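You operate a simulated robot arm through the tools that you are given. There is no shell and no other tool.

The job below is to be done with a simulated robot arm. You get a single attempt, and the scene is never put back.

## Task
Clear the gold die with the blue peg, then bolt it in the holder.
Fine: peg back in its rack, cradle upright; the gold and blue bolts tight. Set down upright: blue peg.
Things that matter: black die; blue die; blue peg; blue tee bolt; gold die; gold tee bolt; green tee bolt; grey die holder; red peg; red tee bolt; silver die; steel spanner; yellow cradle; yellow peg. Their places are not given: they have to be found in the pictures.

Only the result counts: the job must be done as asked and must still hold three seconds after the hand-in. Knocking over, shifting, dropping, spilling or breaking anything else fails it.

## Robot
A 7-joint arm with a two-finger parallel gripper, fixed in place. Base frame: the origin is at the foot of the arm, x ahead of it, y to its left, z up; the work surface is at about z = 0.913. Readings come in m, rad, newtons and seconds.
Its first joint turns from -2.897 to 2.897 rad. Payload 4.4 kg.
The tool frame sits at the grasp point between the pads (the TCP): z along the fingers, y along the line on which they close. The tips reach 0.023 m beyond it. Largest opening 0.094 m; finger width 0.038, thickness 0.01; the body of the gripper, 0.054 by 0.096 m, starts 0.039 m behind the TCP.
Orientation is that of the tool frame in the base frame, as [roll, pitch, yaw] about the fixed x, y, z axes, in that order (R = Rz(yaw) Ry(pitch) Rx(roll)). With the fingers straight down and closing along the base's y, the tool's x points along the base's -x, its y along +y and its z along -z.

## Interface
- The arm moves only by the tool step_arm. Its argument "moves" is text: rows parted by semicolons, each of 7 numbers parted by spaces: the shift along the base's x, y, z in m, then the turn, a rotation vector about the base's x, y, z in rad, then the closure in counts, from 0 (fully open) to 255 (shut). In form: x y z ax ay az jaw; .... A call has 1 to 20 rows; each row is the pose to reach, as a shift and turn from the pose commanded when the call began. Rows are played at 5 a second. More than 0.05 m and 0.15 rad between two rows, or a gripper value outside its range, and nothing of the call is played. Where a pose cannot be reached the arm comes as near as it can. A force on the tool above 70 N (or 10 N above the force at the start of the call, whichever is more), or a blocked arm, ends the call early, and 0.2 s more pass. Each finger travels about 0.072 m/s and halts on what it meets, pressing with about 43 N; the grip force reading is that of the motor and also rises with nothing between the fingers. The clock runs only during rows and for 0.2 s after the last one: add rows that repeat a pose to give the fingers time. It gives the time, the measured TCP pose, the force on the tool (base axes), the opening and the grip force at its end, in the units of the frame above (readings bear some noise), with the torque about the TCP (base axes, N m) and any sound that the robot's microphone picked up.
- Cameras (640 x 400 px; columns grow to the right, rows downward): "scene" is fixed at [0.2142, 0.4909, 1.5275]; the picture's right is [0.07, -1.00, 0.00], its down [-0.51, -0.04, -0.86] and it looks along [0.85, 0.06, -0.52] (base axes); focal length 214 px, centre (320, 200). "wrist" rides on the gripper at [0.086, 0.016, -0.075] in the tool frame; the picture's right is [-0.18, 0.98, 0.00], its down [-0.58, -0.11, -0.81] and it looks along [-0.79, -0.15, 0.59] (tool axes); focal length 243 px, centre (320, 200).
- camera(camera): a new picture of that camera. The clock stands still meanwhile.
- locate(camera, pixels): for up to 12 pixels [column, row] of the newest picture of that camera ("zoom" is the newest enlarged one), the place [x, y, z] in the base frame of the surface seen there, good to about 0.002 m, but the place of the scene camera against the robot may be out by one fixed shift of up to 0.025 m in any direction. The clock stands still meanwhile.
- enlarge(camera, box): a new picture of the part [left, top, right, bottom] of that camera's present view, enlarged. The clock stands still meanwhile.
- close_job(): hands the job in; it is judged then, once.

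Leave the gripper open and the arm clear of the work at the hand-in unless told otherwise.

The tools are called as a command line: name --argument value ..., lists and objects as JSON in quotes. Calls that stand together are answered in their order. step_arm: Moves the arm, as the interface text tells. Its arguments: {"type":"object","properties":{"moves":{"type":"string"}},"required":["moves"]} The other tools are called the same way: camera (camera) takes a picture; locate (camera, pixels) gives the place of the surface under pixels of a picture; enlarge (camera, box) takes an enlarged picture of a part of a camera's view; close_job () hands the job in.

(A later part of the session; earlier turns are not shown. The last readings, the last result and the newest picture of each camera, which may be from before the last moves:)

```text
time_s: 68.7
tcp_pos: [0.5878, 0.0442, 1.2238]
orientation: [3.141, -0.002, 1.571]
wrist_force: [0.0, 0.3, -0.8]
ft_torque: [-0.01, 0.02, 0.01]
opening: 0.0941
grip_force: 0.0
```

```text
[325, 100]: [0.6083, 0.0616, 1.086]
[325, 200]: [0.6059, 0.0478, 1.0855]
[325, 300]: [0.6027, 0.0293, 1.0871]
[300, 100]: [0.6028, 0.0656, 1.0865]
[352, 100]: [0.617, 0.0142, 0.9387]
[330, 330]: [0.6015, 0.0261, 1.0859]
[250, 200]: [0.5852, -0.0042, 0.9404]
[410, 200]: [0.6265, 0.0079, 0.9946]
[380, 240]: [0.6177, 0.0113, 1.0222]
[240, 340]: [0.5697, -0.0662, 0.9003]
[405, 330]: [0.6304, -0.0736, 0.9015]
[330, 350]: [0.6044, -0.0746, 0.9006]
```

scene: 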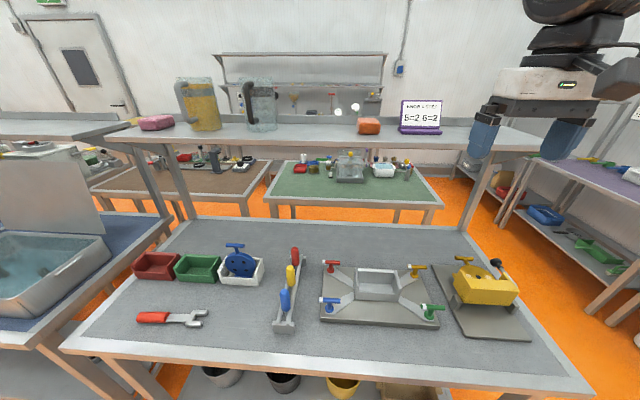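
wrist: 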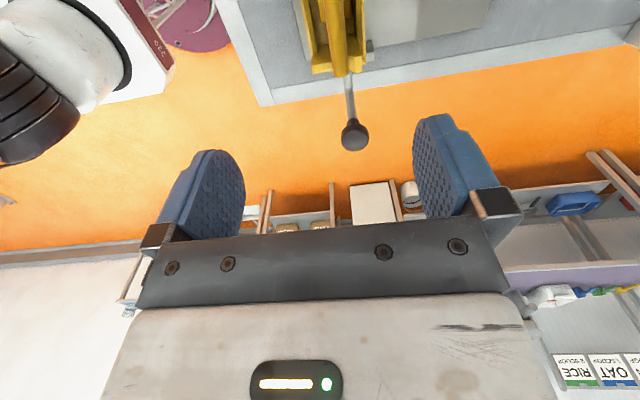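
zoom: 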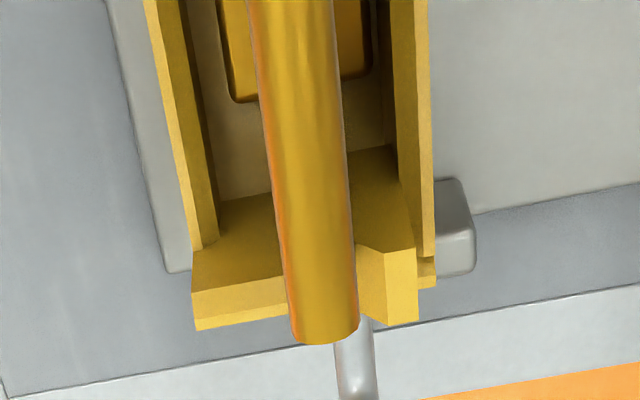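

The T-bar is at x≈0.6028, y 0.022–0.077, top z=1.086. I'll check the foot position and then descend partway to confirm alignment.

locate --camera "zoom" --pixels '[[240, 60], [225, 60], [245, 98], [362, 60], [372, 60], [350, 76], [200, 100], [390, 100], [205, 180], [250, 300], [390, 290]]'

step_arm --moves "0.0153 0.0057 -0.03 0 0 0 0;0.0153 0.0057 -0.06 0 0 0 0;0.0153 0.0057 -0.09 0 0 0 0;0.0153 0.0057 -0.09 0 0 0 0"

camera --camera "wrist"

enlarge --camera "scene" --box '[430, 210, 560, 320]'

```text
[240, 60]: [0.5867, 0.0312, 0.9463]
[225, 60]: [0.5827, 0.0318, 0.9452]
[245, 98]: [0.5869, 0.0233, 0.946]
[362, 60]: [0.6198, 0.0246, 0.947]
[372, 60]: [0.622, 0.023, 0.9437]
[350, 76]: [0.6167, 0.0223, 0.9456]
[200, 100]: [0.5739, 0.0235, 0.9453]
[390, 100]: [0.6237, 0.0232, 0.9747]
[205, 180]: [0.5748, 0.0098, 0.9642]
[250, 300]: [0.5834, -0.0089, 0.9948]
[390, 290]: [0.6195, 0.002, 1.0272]
```

```text
time_s: 69.7
tcp_pos: [0.6031, 0.0496, 1.1362]
orientation: [3.141, -0.002, 1.576]
wrist_force: [-0.2, 0.4, -0.2]
ft_torque: [-0.01, 0.02, -0.01]
opening: 0.0937
grip_force: 0.0
```

```text
taken
```

wrist: 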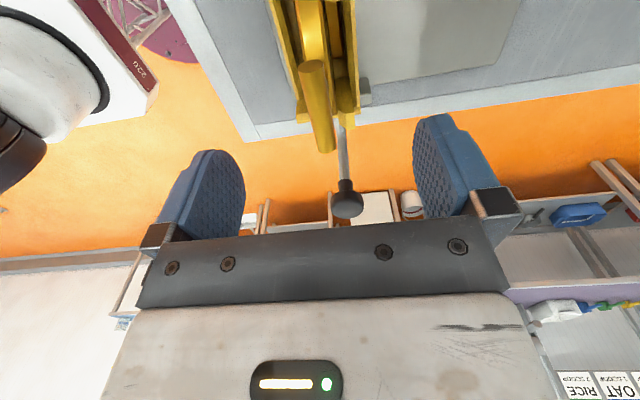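

```text
3.64 times, centred on (495, 265) of scene
```

zoom: 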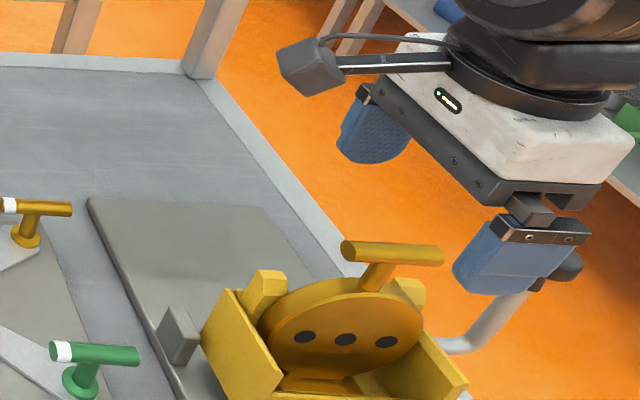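

The foot spans x 0.584–0.621, centred under the bar. I'll lower to bar height and close.

step_arm --moves "0 0 -0.025 0 0 0 0;0 0 -0.045 0 0 0 0;0 0 -0.053 0 0 0 0;0 0 -0.053 0 0 0 0;0 0 -0.053 0 0 0 120;0 0 -0.053 0 0 0 200;0 0 -0.053 0 0 0 255;0 0 -0.053 0 0 0 255;0 0 -0.053 0 0 0 255;0 0 -0.053 0 0 0 255"

camera --camera "wrist"

enlarge --camera "scene" --box '[430, 210, 560, 320]'

```text
time_s: 71.9
tcp_pos: [0.6039, 0.0528, 1.0812]
orientation: [3.141, -0.003, 1.575]
wrist_force: [-0.9, 0.6, 1.1]
ft_torque: [0.03, -0.01, -0.16]
opening: 0.0135
grip_force: 43.3
```

```text
taken
```

wrist: 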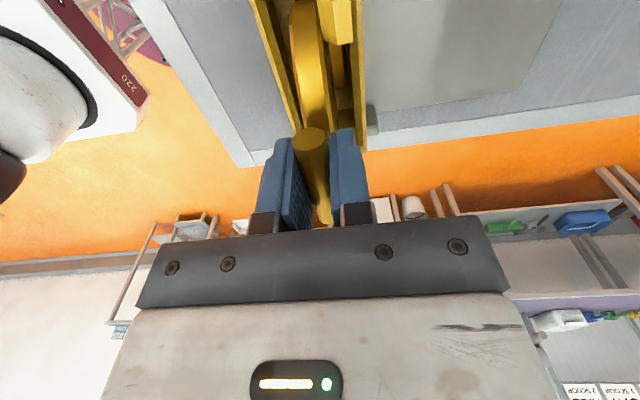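

```text
3.64 times, centred on (495, 265) of scene
```

zoom: 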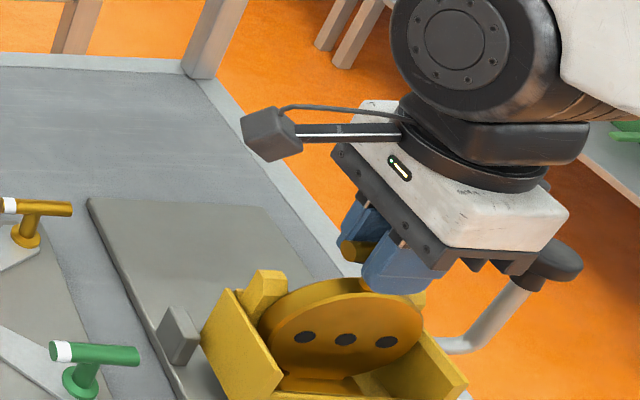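

The bar is gripped at 0.0135. I'll lift straight up.

step_arm --moves "0 0 0.01 0 0 0 255;0 0 0.03 0 0 0 255;0 0 0.06 0 0 0 255;0 0 0.1 0 0 0 255;0 0 0.13 0 0 0 255;0 0 0.13 0 0 0 255"

camera --camera "wrist"

enlarge --camera "scene" --box '[430, 170, 560, 310]'

```text
time_s: 73.3
tcp_pos: [0.5985, 0.0507, 1.2096]
orientation: [-3.139, -0.002, 1.574]
wrist_force: [0.4, -0.5, -6.1]
ft_torque: [0.01, 0.04, -0.03]
opening: 0.0133
grip_force: 43.1
```

```text
taken
```

wrist: 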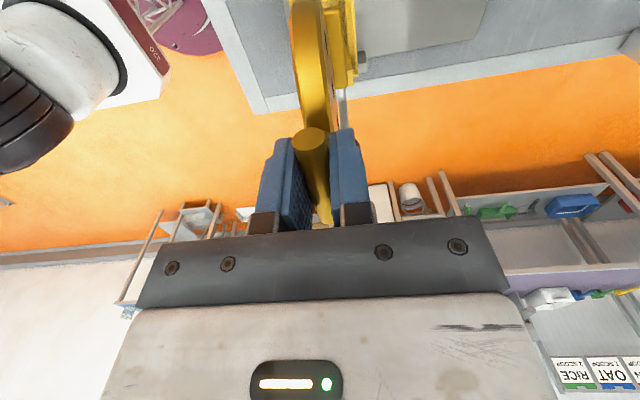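

```text
2.86 times, centred on (495, 240) of scene
```

zoom: 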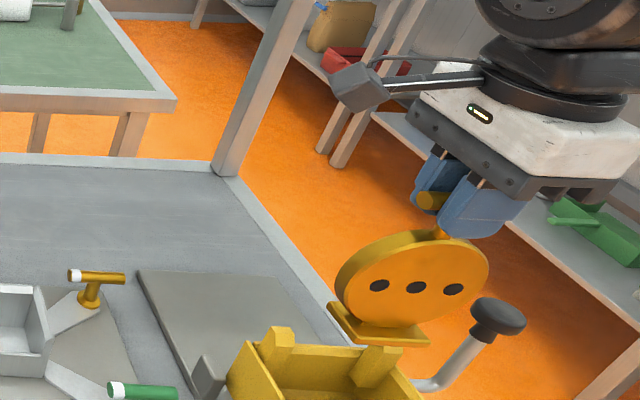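

The die is lifted cleanly (about 6 N weight). I'll carry it over the holder centre at about (0.660, 0.360).

step_arm --moves "0.006 0.035 0.01 0 0 0 255;0.012 0.07 0.01 0 0 0 255;0.018 0.11 0.01 0 0 0 255;0.024 0.15 0.01 0 0 0 255;0.03 0.19 0.01 0 0 0 255;0.036 0.23 0.01 0 0 0 255;0.044 0.27 0.01 0 0 0 255;0.0572 0.31 0.01 0 0 0 255;0.0572 0.31 0.01 0 0 0 255;0.0572 0.31 0.0 0 0 0 255"

camera --camera "wrist"

enlarge --camera "scene" --box '[310, 190, 450, 330]'

```text
time_s: 75.5
tcp_pos: [0.6613, 0.3625, 1.2103]
orientation: [-3.141, -0.002, 1.574]
wrist_force: [-0.5, 0.3, -4.6]
ft_torque: [0.03, -0.02, 0.01]
opening: 0.0136
grip_force: 43.1
```

```text
taken
```

wrist: 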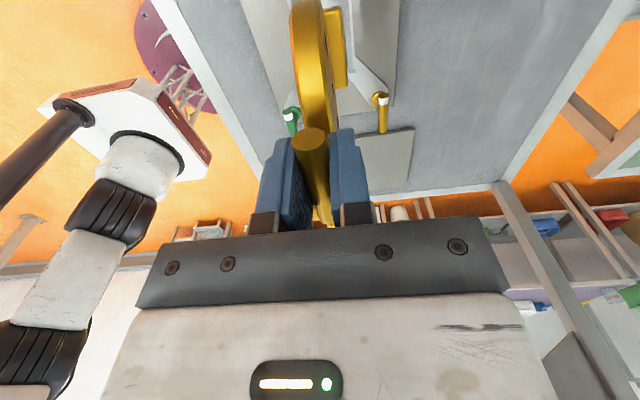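

```text
2.86 times, centred on (380, 260) of scene
```

zoom: 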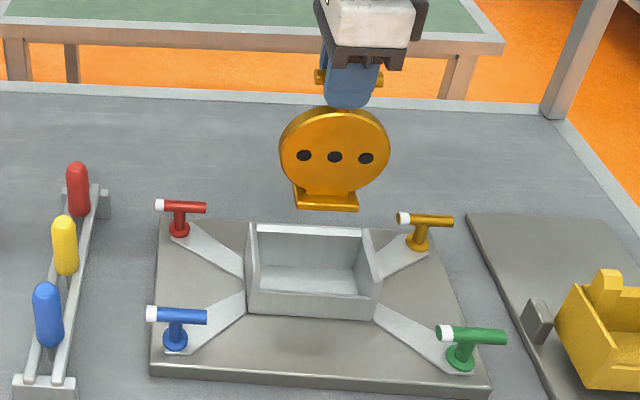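

enlarge --camera "scene" --box '[360, 225, 410, 305]'

locate --camera "zoom" --pixels '[[295, 80], [260, 40], [340, 50], [225, 85], [360, 95], [300, 187], [300, 215], [300, 290], [220, 235], [400, 240], [305, 320], [300, 245]]'

```text
5.00 times, centred on (385, 265) of scene
```

zoom: 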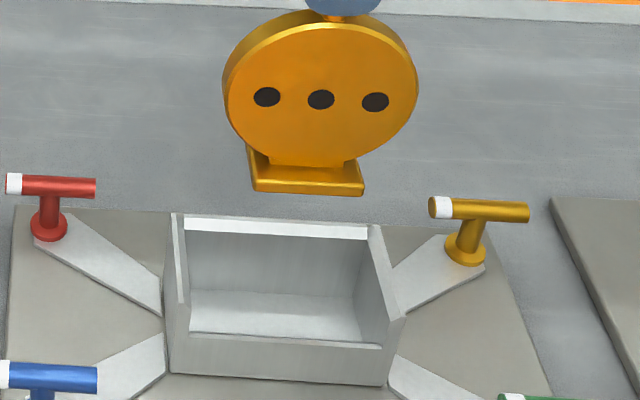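

```text
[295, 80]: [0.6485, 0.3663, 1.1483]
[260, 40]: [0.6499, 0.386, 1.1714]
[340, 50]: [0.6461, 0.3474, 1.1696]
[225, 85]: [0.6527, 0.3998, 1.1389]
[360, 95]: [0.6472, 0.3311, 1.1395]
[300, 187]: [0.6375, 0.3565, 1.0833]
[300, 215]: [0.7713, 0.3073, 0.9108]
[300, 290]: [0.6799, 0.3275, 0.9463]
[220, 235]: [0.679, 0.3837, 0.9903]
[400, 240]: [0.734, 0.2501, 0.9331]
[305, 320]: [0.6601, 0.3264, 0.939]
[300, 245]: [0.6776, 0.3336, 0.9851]
```

Alignment looks good: ~7 mm clearance either side in both directions. I'll lower most of the way.

step_arm --moves "0 0 -0.03 0 0 0 255;0 0 -0.06 0 0 0 255;0 0 -0.085 0 0 0 255;0 0 -0.105 0 0 0 255;0 0 -0.12 0 0 0 255;0 0 -0.128 0 0 0 255;0 0 -0.128 0 0 0 255"

enlarge --camera "scene" --box '[330, 225, 430, 325]'

```text
time_s: 77.1
tcp_pos: [0.6612, 0.3626, 1.0816]
orientation: [3.141, -0.002, 1.575]
wrist_force: [0.4, 0.5, -6.7]
ft_torque: [0.02, 0.01, -0.03]
opening: 0.0134
grip_force: 43.4
```

```text
4.00 times, centred on (380, 275) of scene
```

zoom: 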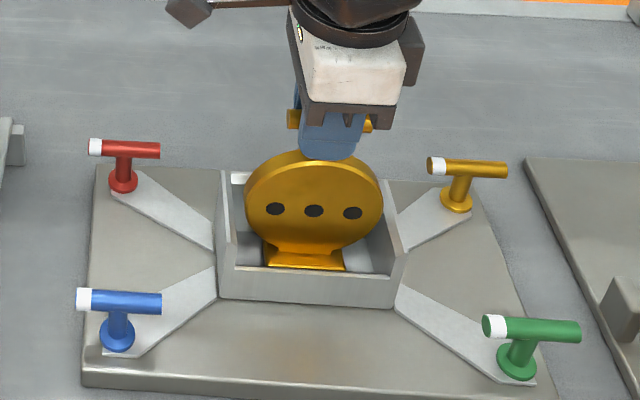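

It is inside the box without contact. I'll step down to the floor.

step_arm --moves "0 0 -0.003 0 0 0 255;0 0 -0.006 0 0 0 255;0 0 -0.008 0 0 0 255;0 0 -0.01 0 0 0 255;0 0 -0.01 0 0 0 255"

```text
time_s: 78.3
tcp_pos: [0.661, 0.3613, 1.0738]
orientation: [-3.14, -0.001, 1.574]
wrist_force: [1.6, -2.2, 3.8]
ft_torque: [-0.65, -0.03, 0.07]
opening: 0.0134
grip_force: 42.4
```

step_arm --moves "0 0 -0.0005 0 0 0 255;0 0 -0.001 0 0 0 255;0 0 -0.001 0 0 0 255"

enlarge --camera "scene" --box '[340, 240, 420, 310]'

```text
time_s: 79.1
tcp_pos: [0.6587, 0.3611, 1.0738]
orientation: [3.14, -0.005, 1.575]
wrist_force: [5.8, 6.0, 32.5]
ft_torque: [0.04, -0.03, 0.0]
opening: 0.0137
grip_force: 42.9
```

```text
5.71 times, centred on (380, 275) of scene
```

zoom: 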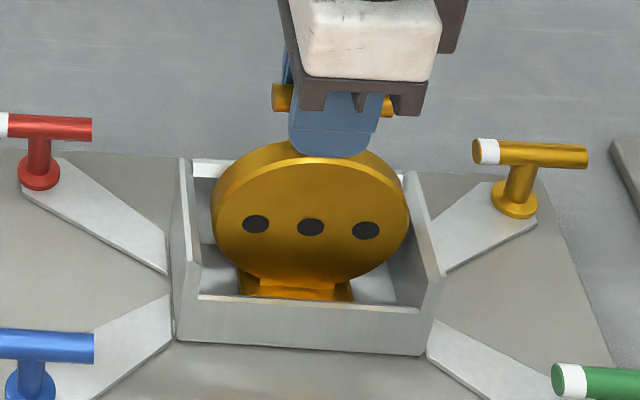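

It's seated, with 32 N floor contact. I'll relieve 1 mm, open, and rise.

step_arm --moves "0 0 0.001 0 0 0 255;0 0 0.001 0 0 0 220;0 0 0.001 0 0 0 150;0 0 0.001 0 0 0 60;0 0 0.001 0 0 0 0;0 0 0.001 0 0 0 0;0 0 0.03 0 0 0 0;0 0 0.07 0 0 0 0;0 0 0.11 0 0 0 0;0 0 0.13 0 0 0 0;0 0 0.13 0 0 0 0"

camera --camera "wrist"

enlarge --camera "scene" --box '[310, 230, 450, 330]'

```text
time_s: 81.5
tcp_pos: [0.662, 0.3625, 1.1995]
orientation: [3.141, -0.001, 1.575]
wrist_force: [0.6, 0.0, 0.5]
ft_torque: [-0.03, -0.01, 0.01]
opening: 0.0941
grip_force: 0.1
```

```text
taken
```

wrist: 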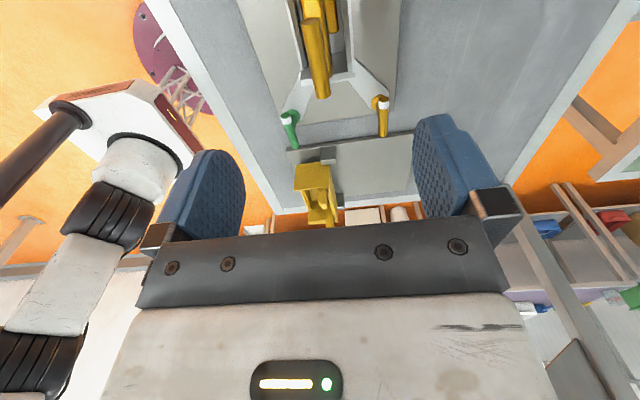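

```text
4.00 times, centred on (380, 280) of scene
```

zoom: 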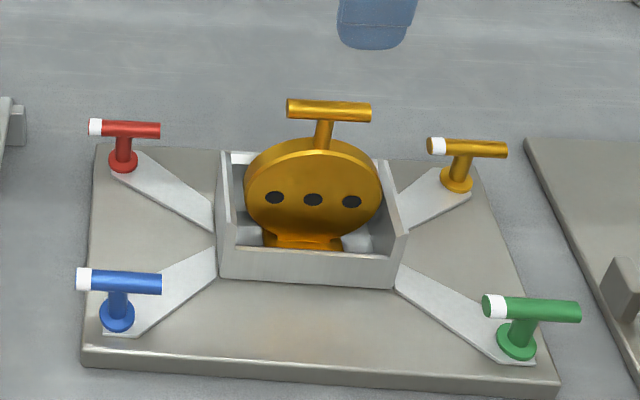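

The gold die stands in the holder. Next are the tee bolts. I'll tighten clockwise seen from above, so I'll wind the hand to the other side first (+180°) for a full half-turn of travel, moving above the gold bolt.

step_arm --moves "0.004 -0.01 0 0 0 0.143 0;0.009 -0.02 0 0 0 0.286 0;0.015 -0.03 0 0 0 0.429 0;0.02 -0.04 0 0 0 0.572 0;0.025 -0.05 0 0 0 0.715 0;0.03 -0.06 0 0 0 0.858 0;0.035 -0.07 0 0 0 1.0 0;0.04 -0.08 0 0 0 1.143 0;0.045 -0.09 0 0 0 1.286 0;0.05 -0.1 0 0 0 1.429 0;0.055 -0.11 0 0 0 1.571 0;0.055 -0.11 0 0 0 1.571 0"

camera --camera "wrist"

enlarge --camera "wrist" --box '[180, 0, 460, 160]'

```text
time_s: 84.1
tcp_pos: [0.7126, 0.2528, 1.1998]
orientation: [3.141, -0.003, -3.137]
wrist_force: [0.2, -0.2, -0.3]
ft_torque: [0.01, 0.03, 0.01]
opening: 0.094
grip_force: 0.1
```

```text
taken
```

wrist: 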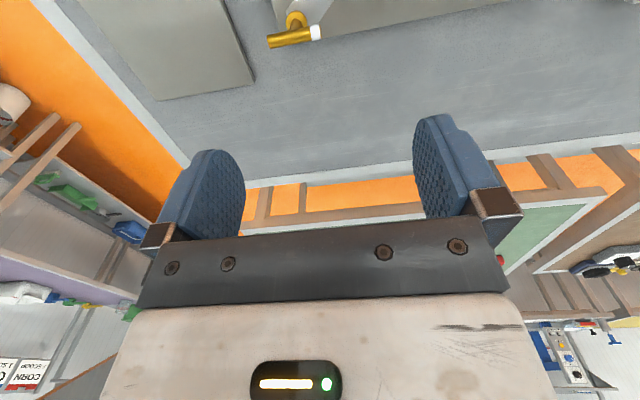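

```text
2.29 times, centred on (320, 80) of wrist
```

zoom: 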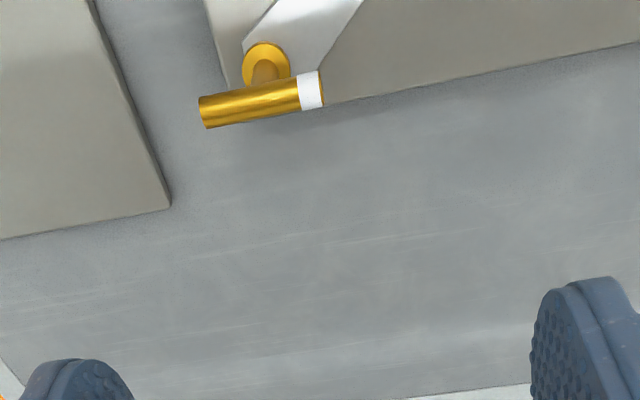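

locate --camera "zoom" --pixels '[[205, 110], [318, 90], [260, 95], [275, 112], [265, 60], [260, 105], [262, 88], [310, 88], [265, 48], [300, 60], [150, 190], [200, 125]]'

step_arm --moves "0.001 -0.003 0 0 0 0.143 0;0.002 -0.006 0 0 0 0.286 0;0.004 -0.009 0 0 0 0.429 0;0.005 -0.012 0 0 0 0.572 0;0.006 -0.015 0 0 0 0.715 0;0.007 -0.018 0 0 0 0.858 0;0.008 -0.021 0 0 0 1.0 0;0.009 -0.024 0 0 0 1.143 0;0.01 -0.026 0 0 0 1.286 0;0.01 -0.028 0 0 0 1.429 0;0.01 -0.0285 -0.03 0 0 1.567 0;0.01 -0.0285 -0.07 0 0 1.567 0;0.01 -0.0285 -0.11 0 0 1.567 0;0.01 -0.0285 -0.11 0 0 1.567 0"

camera --camera "wrist"

enlarge --camera "wrist" --box '[240, 0, 400, 110]'

```text
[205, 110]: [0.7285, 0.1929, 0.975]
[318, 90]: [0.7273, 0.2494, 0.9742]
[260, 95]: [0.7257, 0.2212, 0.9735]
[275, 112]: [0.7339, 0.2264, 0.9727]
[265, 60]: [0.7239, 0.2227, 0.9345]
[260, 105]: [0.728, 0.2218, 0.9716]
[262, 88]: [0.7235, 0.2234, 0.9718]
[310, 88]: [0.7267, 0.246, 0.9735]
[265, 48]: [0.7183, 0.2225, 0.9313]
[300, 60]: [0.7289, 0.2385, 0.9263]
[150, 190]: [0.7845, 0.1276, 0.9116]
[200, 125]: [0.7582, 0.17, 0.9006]
```

```text
time_s: 87.1
tcp_pos: [0.7269, 0.2211, 1.0924]
orientation: [3.141, -0.001, -1.57]
wrist_force: [-0.8, -0.5, 1.1]
ft_torque: [-0.01, 0.02, -0.03]
opening: 0.0942
grip_force: 0.0
```

```text
taken
```

wrist: 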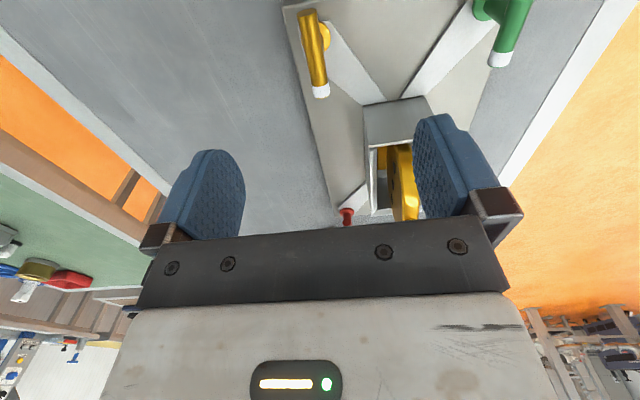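

```text
3.64 times, centred on (320, 55) of wrist
```

zoom: 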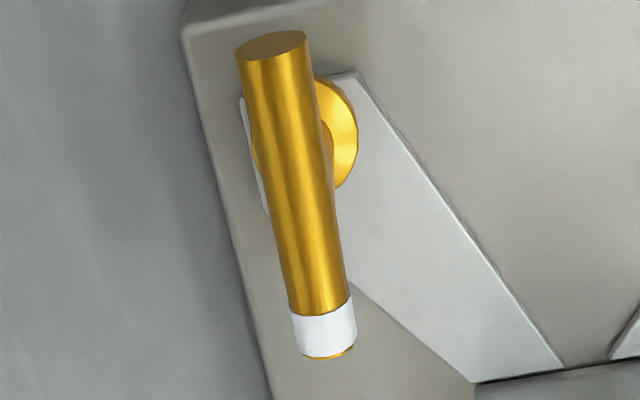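

locate --camera "zoom" --pixels '[[280, 100], [295, 160], [305, 220], [318, 290], [325, 330], [275, 60], [250, 100], [315, 100], [345, 130], [340, 250], [275, 250]]'

```text
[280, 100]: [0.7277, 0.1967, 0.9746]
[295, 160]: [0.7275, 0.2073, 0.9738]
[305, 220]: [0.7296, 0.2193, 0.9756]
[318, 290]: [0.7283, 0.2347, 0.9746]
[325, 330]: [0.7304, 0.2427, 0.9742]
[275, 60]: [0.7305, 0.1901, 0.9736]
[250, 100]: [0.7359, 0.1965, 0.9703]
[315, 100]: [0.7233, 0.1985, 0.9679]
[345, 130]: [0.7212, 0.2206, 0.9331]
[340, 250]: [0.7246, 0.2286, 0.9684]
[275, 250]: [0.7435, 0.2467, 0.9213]
```

Gold bar axis x≈0.728, y centre ≈0.2205, centre height ≈0.967. I'll lower and grip it.

step_arm --moves "0.003 -0.0005 -0.04 0 0 0 60;0.003 -0.0005 -0.08 0 0 0 100;0.003 -0.0005 -0.11 0 0 0 119;0.003 -0.0005 -0.124 0 0 0 119;0.003 -0.0005 -0.124 0 0 0 119;0.003 -0.0005 -0.124 0 0 0 200;0.003 -0.0005 -0.124 0 0 0 255;0.003 -0.0005 -0.124 0 0 0 255;0.003 -0.0005 -0.124 0 0 0 255;0.003 -0.0005 -0.124 0 0 0 255"

camera --camera "wrist"

```text
time_s: 89.0
tcp_pos: [0.7293, 0.222, 0.968]
orientation: [-3.137, 0.001, -1.572]
wrist_force: [22.6, 3.5, -13.1]
ft_torque: [0.07, 0.33, 0.08]
opening: 0.014
grip_force: 45.0
stopped in row 9: the force on the tool passed its limit at 74 N (the readings are from after the stop); the commanded pose is now the measured one
```

```text
taken
```

wrist: 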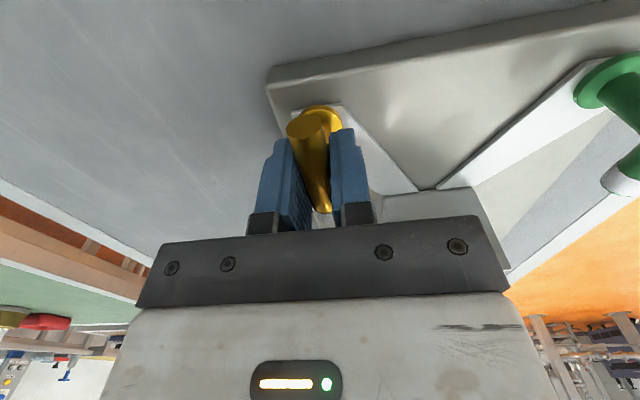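

It's gripped, with +x side force. I'll trim x by +1 mm, then begin turning clockwise 0.3 rad.

step_arm --moves "0.001 0 0 0 0 0 255;0.001 0 0 0 0 0 255;0.001 0 0 0 0 -0.075 255;0.001 0 0 0 0 -0.15 255;0.001 0 0 0 0 -0.225 255;0.001 0 0 0 0 -0.3 255;0.001 0 0 0 0 -0.3 255"

camera --camera "wrist"

enlarge --camera "scene" --box '[360, 230, 450, 320]'

```text
time_s: 90.6
tcp_pos: [0.7315, 0.2219, 0.9668]
orientation: [-3.137, -0.001, -1.872]
wrist_force: [13.1, 21.7, -8.9]
ft_torque: [-0.22, 0.57, -0.01]
opening: 0.0142
grip_force: 45.1
```

```text
taken
```

wrist: 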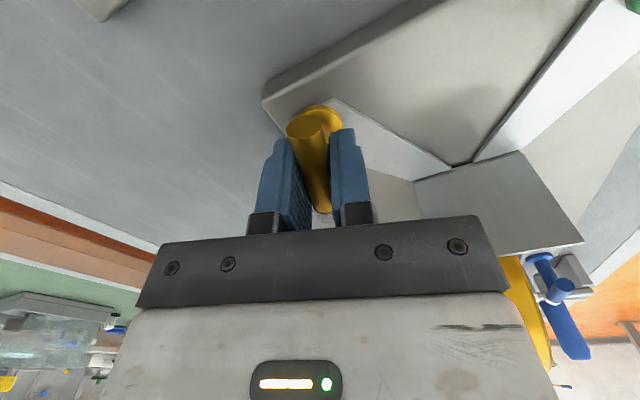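

```text
4.44 times, centred on (405, 275) of scene
```

zoom: 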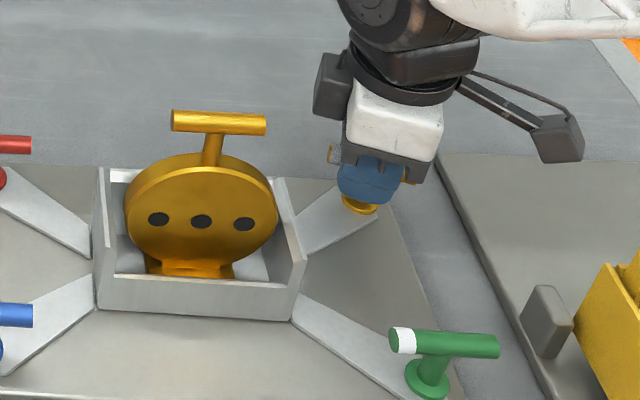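

It turns freely with no torque. I'll keep turning clockwise to about 1.0 rad and watch the torque.

step_arm --moves "0.0005 0.0005 0 0 0 -0.1 255;0.0005 0.0005 0 0 0 -0.2 255;0.0005 0.0005 0 0 0 -0.3 255;0.0005 0.0005 0 0 0 -0.4 255;0.0005 0.0005 0 0 0 -0.5 255;0.0005 0.0005 0 0 0 -0.6 255;0.0005 0.0005 0 0 0 -0.7 255;0.0005 0.0005 0 0 0 -0.7 255"

enlarge --camera "scene" --box '[360, 230, 450, 320]'

```text
time_s: 92.4
tcp_pos: [0.7315, 0.2205, 0.968]
orientation: [-3.136, 0.002, -2.576]
wrist_force: [50.1, -44.9, -10.6]
ft_torque: [-0.14, 0.38, 0.14]
opening: 0.0138
grip_force: 45.4
```

```text
4.44 times, centred on (405, 275) of scene
```

zoom: 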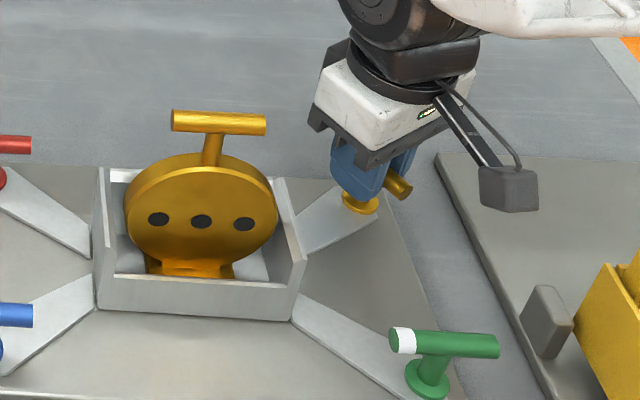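

Side forces show that the bolt axis is slightly off. I'll trim by (+1, −1.3 mm) and continue turning.

step_arm --moves "0.001 -0.0013 0 0 0 0 255;0.001 -0.0013 0 0 0 -0.1 255;0.001 -0.0013 0 0 0 -0.2 255;0.001 -0.0013 0 0 0 -0.3 255;0.001 -0.0013 0 0 0 -0.4 255;0.001 -0.0013 0 0 0 -0.5 255;0.001 -0.0013 0 0 0 -0.57 255;0.001 -0.0013 0 0 0 -0.57 255"

enlarge --camera "scene" --box '[360, 230, 450, 320]'

```text
time_s: 93.7
tcp_pos: [0.7317, 0.2201, 0.9663]
orientation: [-3.137, -0.001, -3.014]
wrist_force: [10.3, -17.7, -3.0]
ft_torque: [0.36, 0.12, 0.05]
opening: 0.0139
grip_force: 44.9
stopped in row 6: the force on the tool passed its limit at 80 N (the readings are from after the stop); the commanded pose is now the measured one
```

```text
4.44 times, centred on (405, 275) of scene
```

zoom: 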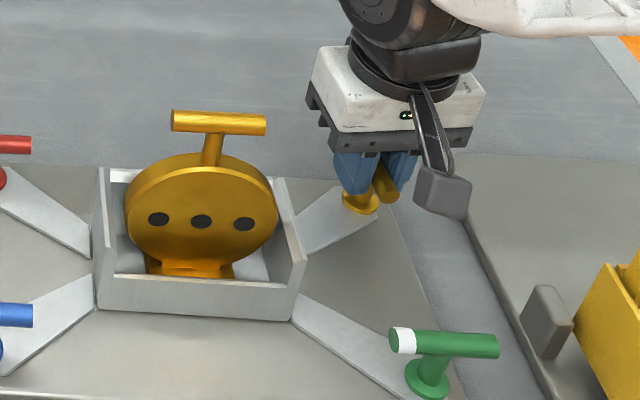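

It stopped on force at 1.44 rad. I'll see whether that's a tight stop or a side load by continuing in small turns.

step_arm --moves "0.0003 -0.0005 0 0 0 0 255;0.0003 -0.0005 0 0 0 -0.04 255;0.0003 -0.0005 0 0 0 -0.08 255;0.0003 -0.0005 0 0 0 -0.12 255;0.0003 -0.0005 0 0 0 -0.12 255"

```text
time_s: 94.9
tcp_pos: [0.7315, 0.2202, 0.9675]
orientation: [-3.135, -0.001, -3.135]
wrist_force: [7.1, -44.1, -5.9]
ft_torque: [0.26, -0.99, 0.06]
opening: 0.0137
grip_force: 44.6
```

step_arm --moves "0.0003 -0.0012 0 0 0 0 255;0.0003 -0.0012 0 0 0 0 255"

```text
time_s: 95.5
tcp_pos: [0.7327, 0.2198, 0.967]
orientation: [-3.137, -0.003, -3.135]
wrist_force: [-24.4, -18.7, -4.0]
ft_torque: [0.43, -0.2, 0.06]
opening: 0.014
grip_force: 45.0
```

step_arm --moves "-0.0003 -0.0005 0 0 0 -0.06 255;-0.0003 -0.0005 0 0 0 -0.12 255;-0.0003 -0.0005 0 0 0 -0.18 255;-0.0003 -0.0005 0 0 0 -0.24 255;-0.0003 -0.0005 0 0 0 -0.3 255;-0.0003 -0.0005 0 0 0 -0.3 255"

camera --camera "wrist"

enlarge --camera "scene" --box '[360, 230, 450, 320]'

```text
time_s: 96.9
tcp_pos: [0.7333, 0.2185, 0.9678]
orientation: [-3.136, -0.001, 2.847]
wrist_force: [-37.3, -16.7, -12.2]
ft_torque: [0.47, 0.16, 0.06]
opening: 0.0136
grip_force: 45.1
```

```text
taken
```

wrist: 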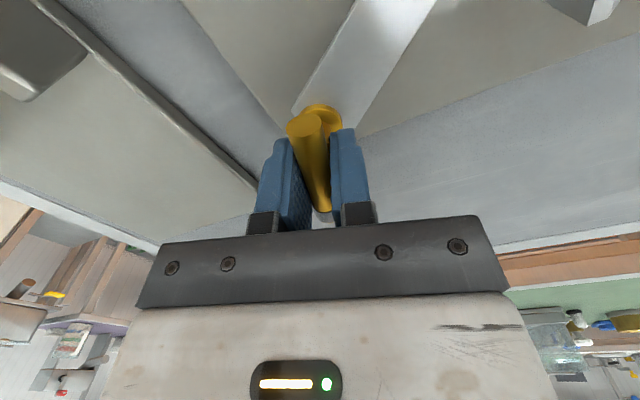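

```text
4.44 times, centred on (405, 275) of scene
```

zoom: 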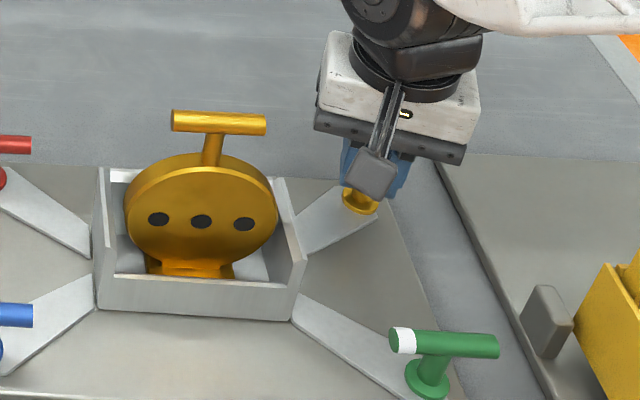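

About 1.87 rad is turned and still free. I'll trim x and keep turning, looking for a firm stop.

step_arm --moves "-0.001 -0.0005 0 0 0 0 255;-0.001 -0.0005 0 0 0 -0.08 255;-0.001 -0.0007 0 0 0 -0.16 255;-0.001 -0.001 0 0 0 -0.24 255;-0.001 -0.001 0 0 0 -0.32 255;-0.001 -0.001 0 0 0 -0.4 255;-0.001 -0.001 0 0 0 -0.4 255"

```text
time_s: 98.5
tcp_pos: [0.7318, 0.2175, 0.9675]
orientation: [-3.139, -0.001, 2.449]
wrist_force: [19.1, -0.5, -10.0]
ft_torque: [-0.37, -1.17, -0.09]
opening: 0.0139
grip_force: 45.0
```

step_arm --moves "0 -0.0005 0 0 0 -0.08 255;0 -0.0005 0 0 0 -0.16 255;0 -0.0005 0 0 0 -0.24 255;0 -0.0005 0 0 0 -0.32 255;0 -0.0005 0 0 0 -0.4 255;0 -0.0005 0 0 0 -0.4 255"

enlarge --camera "scene" --box '[360, 230, 450, 320]'

```text
time_s: 99.9
tcp_pos: [0.7297, 0.2187, 0.9672]
orientation: [-3.136, -0.002, 2.048]
wrist_force: [-12.3, -12.3, 12.8]
ft_torque: [-0.52, -0.61, 0.01]
opening: 0.0139
grip_force: 44.5
```

```text
4.44 times, centred on (405, 275) of scene
```

zoom: 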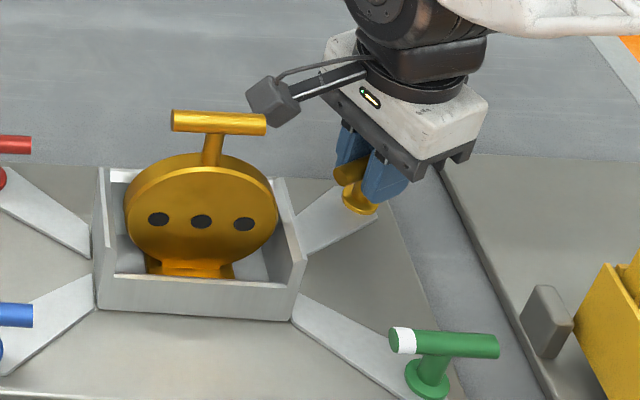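

About 2.67 rad is turned with no torque. I'll release and inspect the bolt.

step_arm --moves "0 0 0 0 0 0 200;0 0 0 0 0 0 119;0 0 0 0 0 0 119;0 0 0.04 0 0 0 119;0 0 0.08 0 0 0 60;0 0 0.12 0 0 0 0;0 0 0.15 0 0 0 0;0 0 0.15 0 0 0 0"

enlarge --camera "scene" --box '[310, 230, 450, 330]'

camera --camera "wrist"

```text
time_s: 101.7
tcp_pos: [0.7297, 0.2195, 1.1188]
orientation: [-3.136, -0.001, 2.049]
wrist_force: [1.1, -0.3, 0.8]
ft_torque: [0.0, 0.0, 0.0]
opening: 0.0941
grip_force: 0.1
```

```text
4.00 times, centred on (380, 280) of scene
```

zoom: 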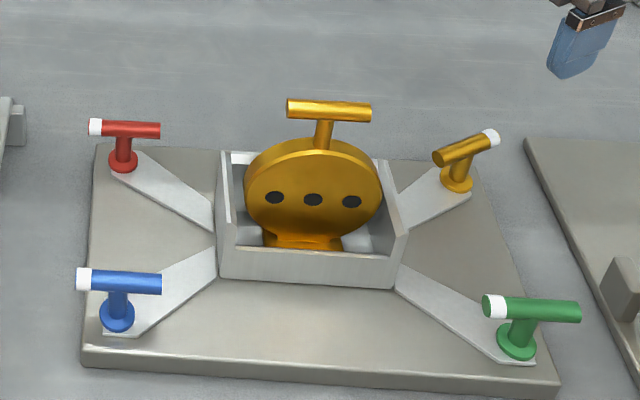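

```text
taken
```

wrist: 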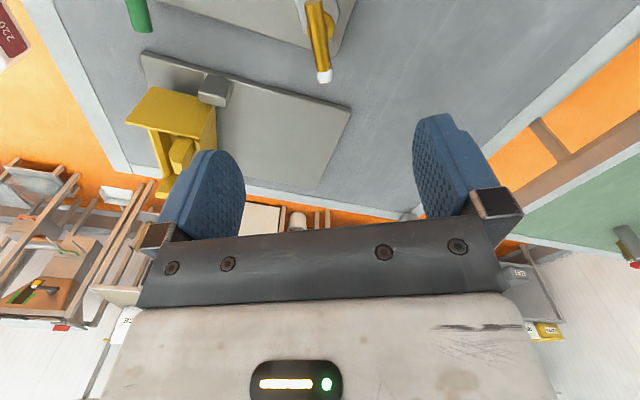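

enlarge --camera "wrist" --box '[270, 0, 390, 90]'

locate --camera "zoom" --pixels '[[165, 30], [180, 100], [190, 180], [200, 260], [205, 310], [212, 345], [240, 100], [255, 90], [235, 160], [270, 120], [150, 60], [300, 60]]'

```text
4.44 times, centred on (330, 45) of wrist
```

zoom: 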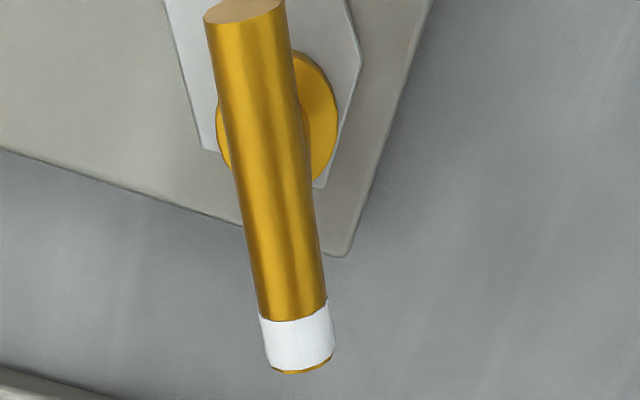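

```text
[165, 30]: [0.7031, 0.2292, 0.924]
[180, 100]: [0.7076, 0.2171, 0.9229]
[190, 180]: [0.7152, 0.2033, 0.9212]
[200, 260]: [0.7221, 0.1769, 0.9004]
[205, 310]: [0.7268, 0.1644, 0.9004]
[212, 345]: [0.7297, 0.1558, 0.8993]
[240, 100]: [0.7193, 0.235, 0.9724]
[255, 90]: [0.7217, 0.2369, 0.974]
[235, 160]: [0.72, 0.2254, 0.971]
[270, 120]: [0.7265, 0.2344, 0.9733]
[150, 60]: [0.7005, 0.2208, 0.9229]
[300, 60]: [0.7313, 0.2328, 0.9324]
```

The bolt turned, with its white tip now pointing to −y/+x and the bar height unchanged. I'll go back down at the same pose, regrip, and continue clockwise to find the stop.

step_arm --moves "0 0 -0.04 0 0 0 60;0 0 -0.08 0 0 0 119;0 0 -0.12 0 0 0 119;0 0 -0.15 0 0 0 119;0 0 -0.15 0 0 0 200;0 0 -0.15 0 0 0 255;0 0 -0.15 0 0 0 255;0 0 -0.15 0 0 -0.08 255;0 0 -0.15 0 0 -0.16 255;0 0 -0.15 0 0 -0.24 255;0 0 -0.15 0 0 -0.32 255;0 0 -0.15 0 0 -0.4 255;0 0 -0.15 0 0 -0.4 255"

```text
time_s: 104.5
tcp_pos: [0.7314, 0.2173, 0.9657]
orientation: [-3.134, 0.0, 1.647]
wrist_force: [-27.3, -10.7, -18.3]
ft_torque: [0.09, -0.59, 0.06]
opening: 0.0139
grip_force: 45.4
```

step_arm --moves "-0.001 -0.0003 0 0 0 0 255;-0.001 -0.0003 0 0 0 -0.08 255;-0.001 -0.0003 0 0 0 -0.16 255;-0.001 -0.0003 0 0 0 -0.24 255;-0.001 -0.0003 0 0 0 -0.32 255;-0.001 -0.0003 0 0 0 -0.4 255;-0.001 -0.0003 0 0 0 -0.48 255;-0.001 -0.0003 0 0 0 -0.48 255"

enlarge --camera "scene" --box '[360, 230, 450, 320]'

```text
time_s: 106.3
tcp_pos: [0.7301, 0.2167, 0.9678]
orientation: [-3.138, -0.001, 1.168]
wrist_force: [-23.8, -11.3, 15.0]
ft_torque: [-0.46, 0.03, 2.1]
opening: 0.0308
grip_force: 45.2
```

```text
4.44 times, centred on (405, 275) of scene
```

zoom: 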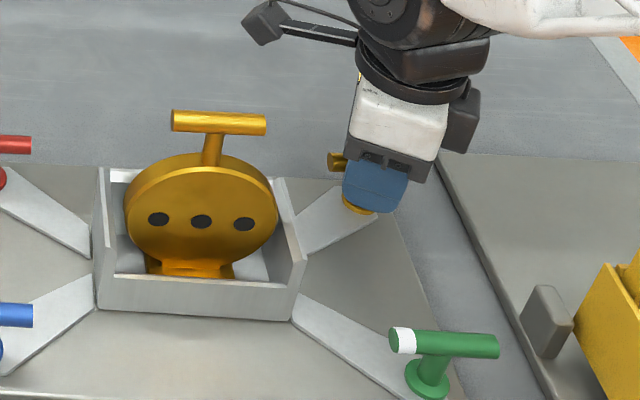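

The torque has risen to 2.1 N·m and the jaws were forced to 0.031. The bolt hit its stop at roughly half a turn, so it's tight. I'll open here, so it isn't turned back, and rise.

step_arm --moves "0 0 0 0 0 0 150;0 0 0 0 0 0 60;0 0 0 0 0 0 60;0 0 0.04 0 0 0 60;0 0 0.08 0 0 0 0;0 0 0.12 0 0 0 0;0 0 0.15 0 0 0 0;0 0 0.15 0 0 0 0"

enlarge --camera "scene" --box '[310, 230, 450, 330]'

camera --camera "wrist"

```text
time_s: 108.1
tcp_pos: [0.7309, 0.2172, 1.1174]
orientation: [-3.135, 0.0, 1.169]
wrist_force: [-0.3, 0.5, 0.0]
ft_torque: [0.02, 0.01, -0.03]
opening: 0.094
grip_force: 0.0
```

```text
4.00 times, centred on (380, 280) of scene
```

zoom: 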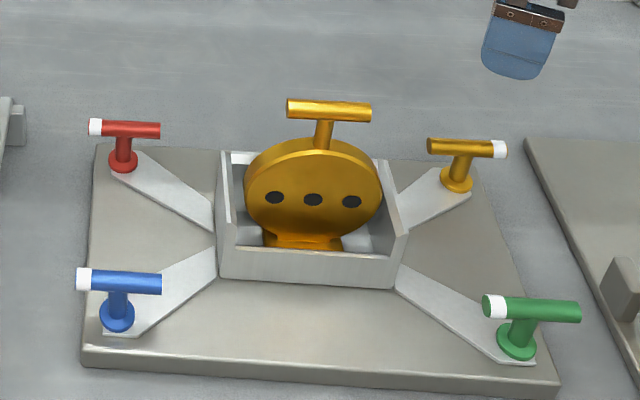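

```text
taken
```

wrist: 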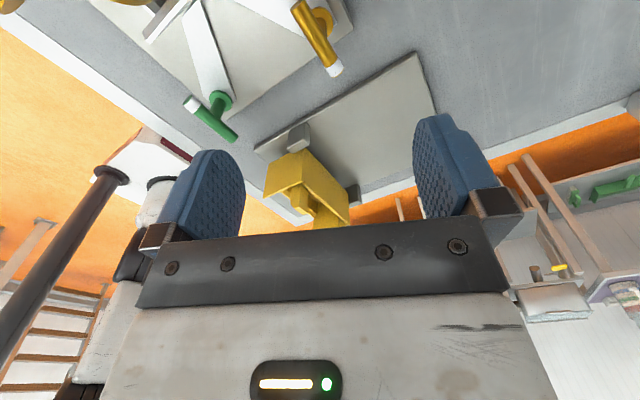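

The gold bolt's white tip has moved exactly half a turn to −y and it's at its stop. Now I'll unwind the hand and travel high toward the blue bolt at about (0.586, 0.498).

step_arm --moves "0 0 0.03 0 0 0 0;0 0 0.06 0 0 0.14 0;0 0.01 0.08 0 0 0.28 0;-0.01 0.03 0.08 0 0 0.42 0;-0.02 0.05 0.08 0 0 0.56 0;-0.03 0.07 0.08 0 0 0.7 0;-0.04 0.09 0.08 0 0 0.84 0;-0.05 0.11 0.08 0 0 0.98 0;-0.06 0.13 0.08 0 0 1.12 0;-0.07 0.15 0.08 0 0 1.26 0;-0.08 0.17 0.08 0 0 1.4 0;-0.09 0.19 0.08 0 0 1.54 0;-0.1 0.21 0.08 0 0 1.68 0;-0.11 0.22 0.08 0 0 1.82 0;-0.12 0.23 0.08 0 0 1.974 0;-0.145 0.24 0.08 0 0 1.974 0;-0.145 0.24 0.08 0 0 1.974 0"

camera --camera "wrist"

```text
refused: row 15 steps farther than a row can; nothing moved
```

```text
taken
```

wrist: 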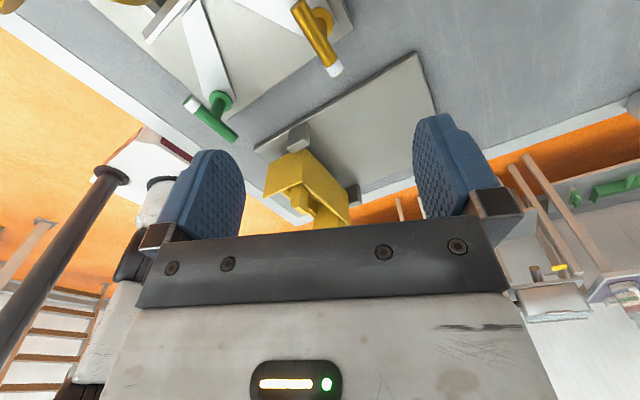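

One row exceeded 0.15 rad, so I'll resend with smaller turns.

step_arm --moves "0 0 0.03 0 0 0 0;0 0 0.06 0 0 0.14 0;0 0.01 0.08 0 0 0.28 0;-0.01 0.03 0.08 0 0 0.42 0;-0.02 0.05 0.08 0 0 0.56 0;-0.03 0.07 0.08 0 0 0.7 0;-0.04 0.09 0.08 0 0 0.84 0;-0.05 0.11 0.08 0 0 0.98 0;-0.06 0.13 0.08 0 0 1.12 0;-0.07 0.15 0.08 0 0 1.26 0;-0.08 0.17 0.08 0 0 1.4 0;-0.09 0.19 0.08 0 0 1.54 0;-0.1 0.21 0.08 0 0 1.68 0;-0.11 0.22 0.08 0 0 1.82 0;-0.12 0.23 0.08 0 0 1.96 0;-0.145 0.24 0.08 0 0 1.974 0;-0.145 0.24 0.08 0 0 1.974 0"

camera --camera "wrist"

```text
time_s: 111.7
tcp_pos: [0.5865, 0.459, 1.198]
orientation: [-3.136, 0.0, -3.139]
wrist_force: [0.2, 0.6, -0.7]
ft_torque: [0.0, 0.01, 0.01]
opening: 0.094
grip_force: 0.1
```

```text
taken
```

wrist: 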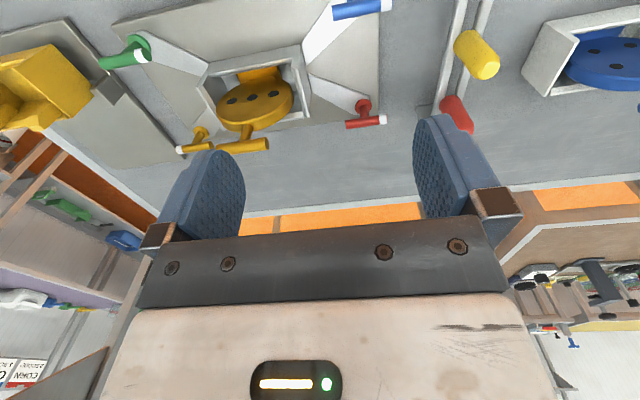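

Next, rotate +90° and move over the blue bolt at a safe height.

step_arm --moves "0 0.004 0 0 0 0.143 0;0 0.008 0 0 0 0.286 0;0 0.012 0 0 0 0.429 0;0 0.016 0 0 0 0.572 0;0 0.02 0 0 0 0.715 0;0 0.024 0 0 0 0.858 0;0 0.028 0 0 0 1.0 0;0 0.032 0 0 0 1.143 0;0 0.036 0 0 0 1.286 0;0 0.039 0 0 0 1.429 0;0 0.039 -0.03 0 0 1.568 0;0 0.039 -0.07 0 0 1.568 0;0 0.039 -0.1 0 0 1.568 0;0 0.039 -0.1 0 0 1.568 0"

camera --camera "wrist"

enlarge --camera "wrist" --box '[240, 0, 400, 110]'

```text
time_s: 114.7
tcp_pos: [0.5845, 0.4932, 1.0958]
orientation: [-3.135, 0.001, -1.573]
wrist_force: [0.2, 0.3, 0.3]
ft_torque: [-0.02, 0.01, -0.01]
opening: 0.0942
grip_force: 0.1
```

```text
taken
```

wrist: 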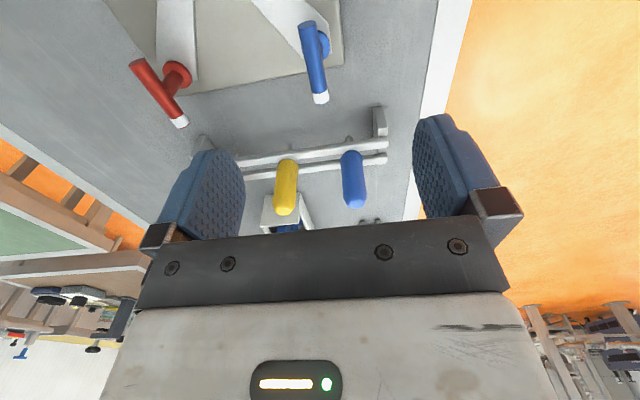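

```text
3.64 times, centred on (320, 55) of wrist
```

zoom: 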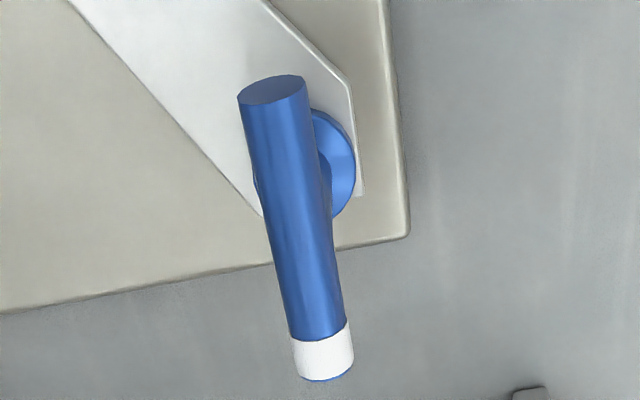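

locate --camera "zoom" --pixels '[[278, 130], [285, 160], [292, 200], [300, 240], [310, 290], [320, 350], [272, 90], [325, 375], [345, 170], [340, 130], [340, 210]]'

locate --camera "wrist" --pixels '[[355, 200], [353, 175], [350, 155], [285, 205], [347, 143], [343, 180], [366, 180]]'

```text
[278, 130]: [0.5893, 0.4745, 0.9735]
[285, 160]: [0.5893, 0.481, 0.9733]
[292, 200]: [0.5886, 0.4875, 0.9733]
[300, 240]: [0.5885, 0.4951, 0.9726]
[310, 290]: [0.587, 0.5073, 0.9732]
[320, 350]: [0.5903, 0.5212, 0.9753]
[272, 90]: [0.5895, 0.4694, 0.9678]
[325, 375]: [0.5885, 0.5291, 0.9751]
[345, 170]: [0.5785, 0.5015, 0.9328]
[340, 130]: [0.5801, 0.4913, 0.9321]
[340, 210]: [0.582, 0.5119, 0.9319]
```

```text
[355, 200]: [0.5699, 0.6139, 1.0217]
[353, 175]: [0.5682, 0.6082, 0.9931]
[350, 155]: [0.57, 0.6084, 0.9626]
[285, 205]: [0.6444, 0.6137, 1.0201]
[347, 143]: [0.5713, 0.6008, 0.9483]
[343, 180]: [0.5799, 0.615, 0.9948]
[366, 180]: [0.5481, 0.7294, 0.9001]
```

The blue bar centre is about (0.590, 0.4985), height 0.967. The blue peg still stands upright. I'll lower and grip.

step_arm --moves "0.005 0.0034 -0.04 0 0 0 60;0.005 0.0034 -0.08 0 0 0 119;0.005 0.0034 -0.11 0 0 0 119;0.005 0.0034 -0.127 0 0 0 119;0.005 0.0034 -0.127 0 0 0 119;0.005 0.0034 -0.127 0 0 0 190;0.005 0.0034 -0.127 0 0 0 225;0.005 0.0034 -0.127 0 0 0 255;0.005 0.0034 -0.127 0 0 0 255"

camera --camera "wrist"

```text
time_s: 116.7
tcp_pos: [0.5886, 0.4995, 0.9698]
orientation: [-3.137, 0.0, -1.573]
wrist_force: [-25.9, -1.4, 1.8]
ft_torque: [0.01, 0.62, 0.01]
opening: 0.0138
grip_force: 44.6
```

```text
taken
```

wrist: 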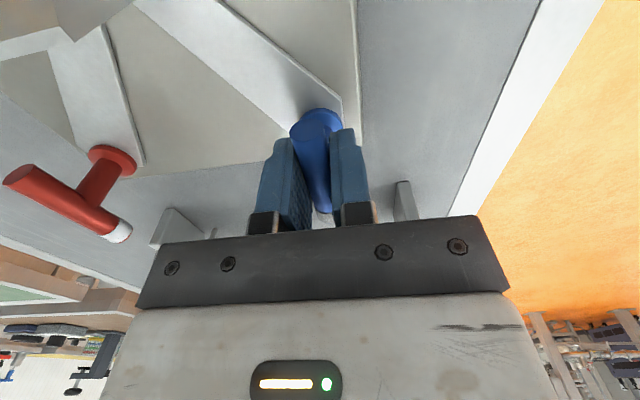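

It's gripped. I'll trim x −1 mm and turn clockwise.

step_arm --moves "-0.001 0 0 0 0 0 255;-0.001 0 0 0 0 -0.1 255;-0.001 0 0 0 0 -0.2 255;-0.001 0 0 0 0 -0.3 255;-0.001 0 0 0 0 -0.4 255;-0.001 0 0 0 0 -0.5 255;-0.001 0 0 0 0 -0.5 255"

```text
time_s: 118.3
tcp_pos: [0.589, 0.4991, 0.9698]
orientation: [-3.135, -0.003, -2.074]
wrist_force: [-16.0, -20.3, -2.6]
ft_torque: [0.61, 0.22, -0.04]
opening: 0.0137
grip_force: 45.4
```

step_arm --moves "-0.0004 -0.0006 0 0 0 -0.1 255;-0.0004 -0.0006 0 0 0 -0.2 255;-0.0004 -0.0006 0 0 0 -0.3 255;-0.0004 -0.0006 0 0 0 -0.4 255;-0.0004 -0.0006 0 0 0 -0.5 255;-0.0004 -0.0006 0 0 0 -0.5 255"

```text
time_s: 119.7
tcp_pos: [0.5889, 0.4993, 0.9703]
orientation: [-3.134, 0.002, -2.572]
wrist_force: [-1.2, 40.0, -26.1]
ft_torque: [0.66, 0.14, 0.03]
opening: 0.0142
grip_force: 44.9
```

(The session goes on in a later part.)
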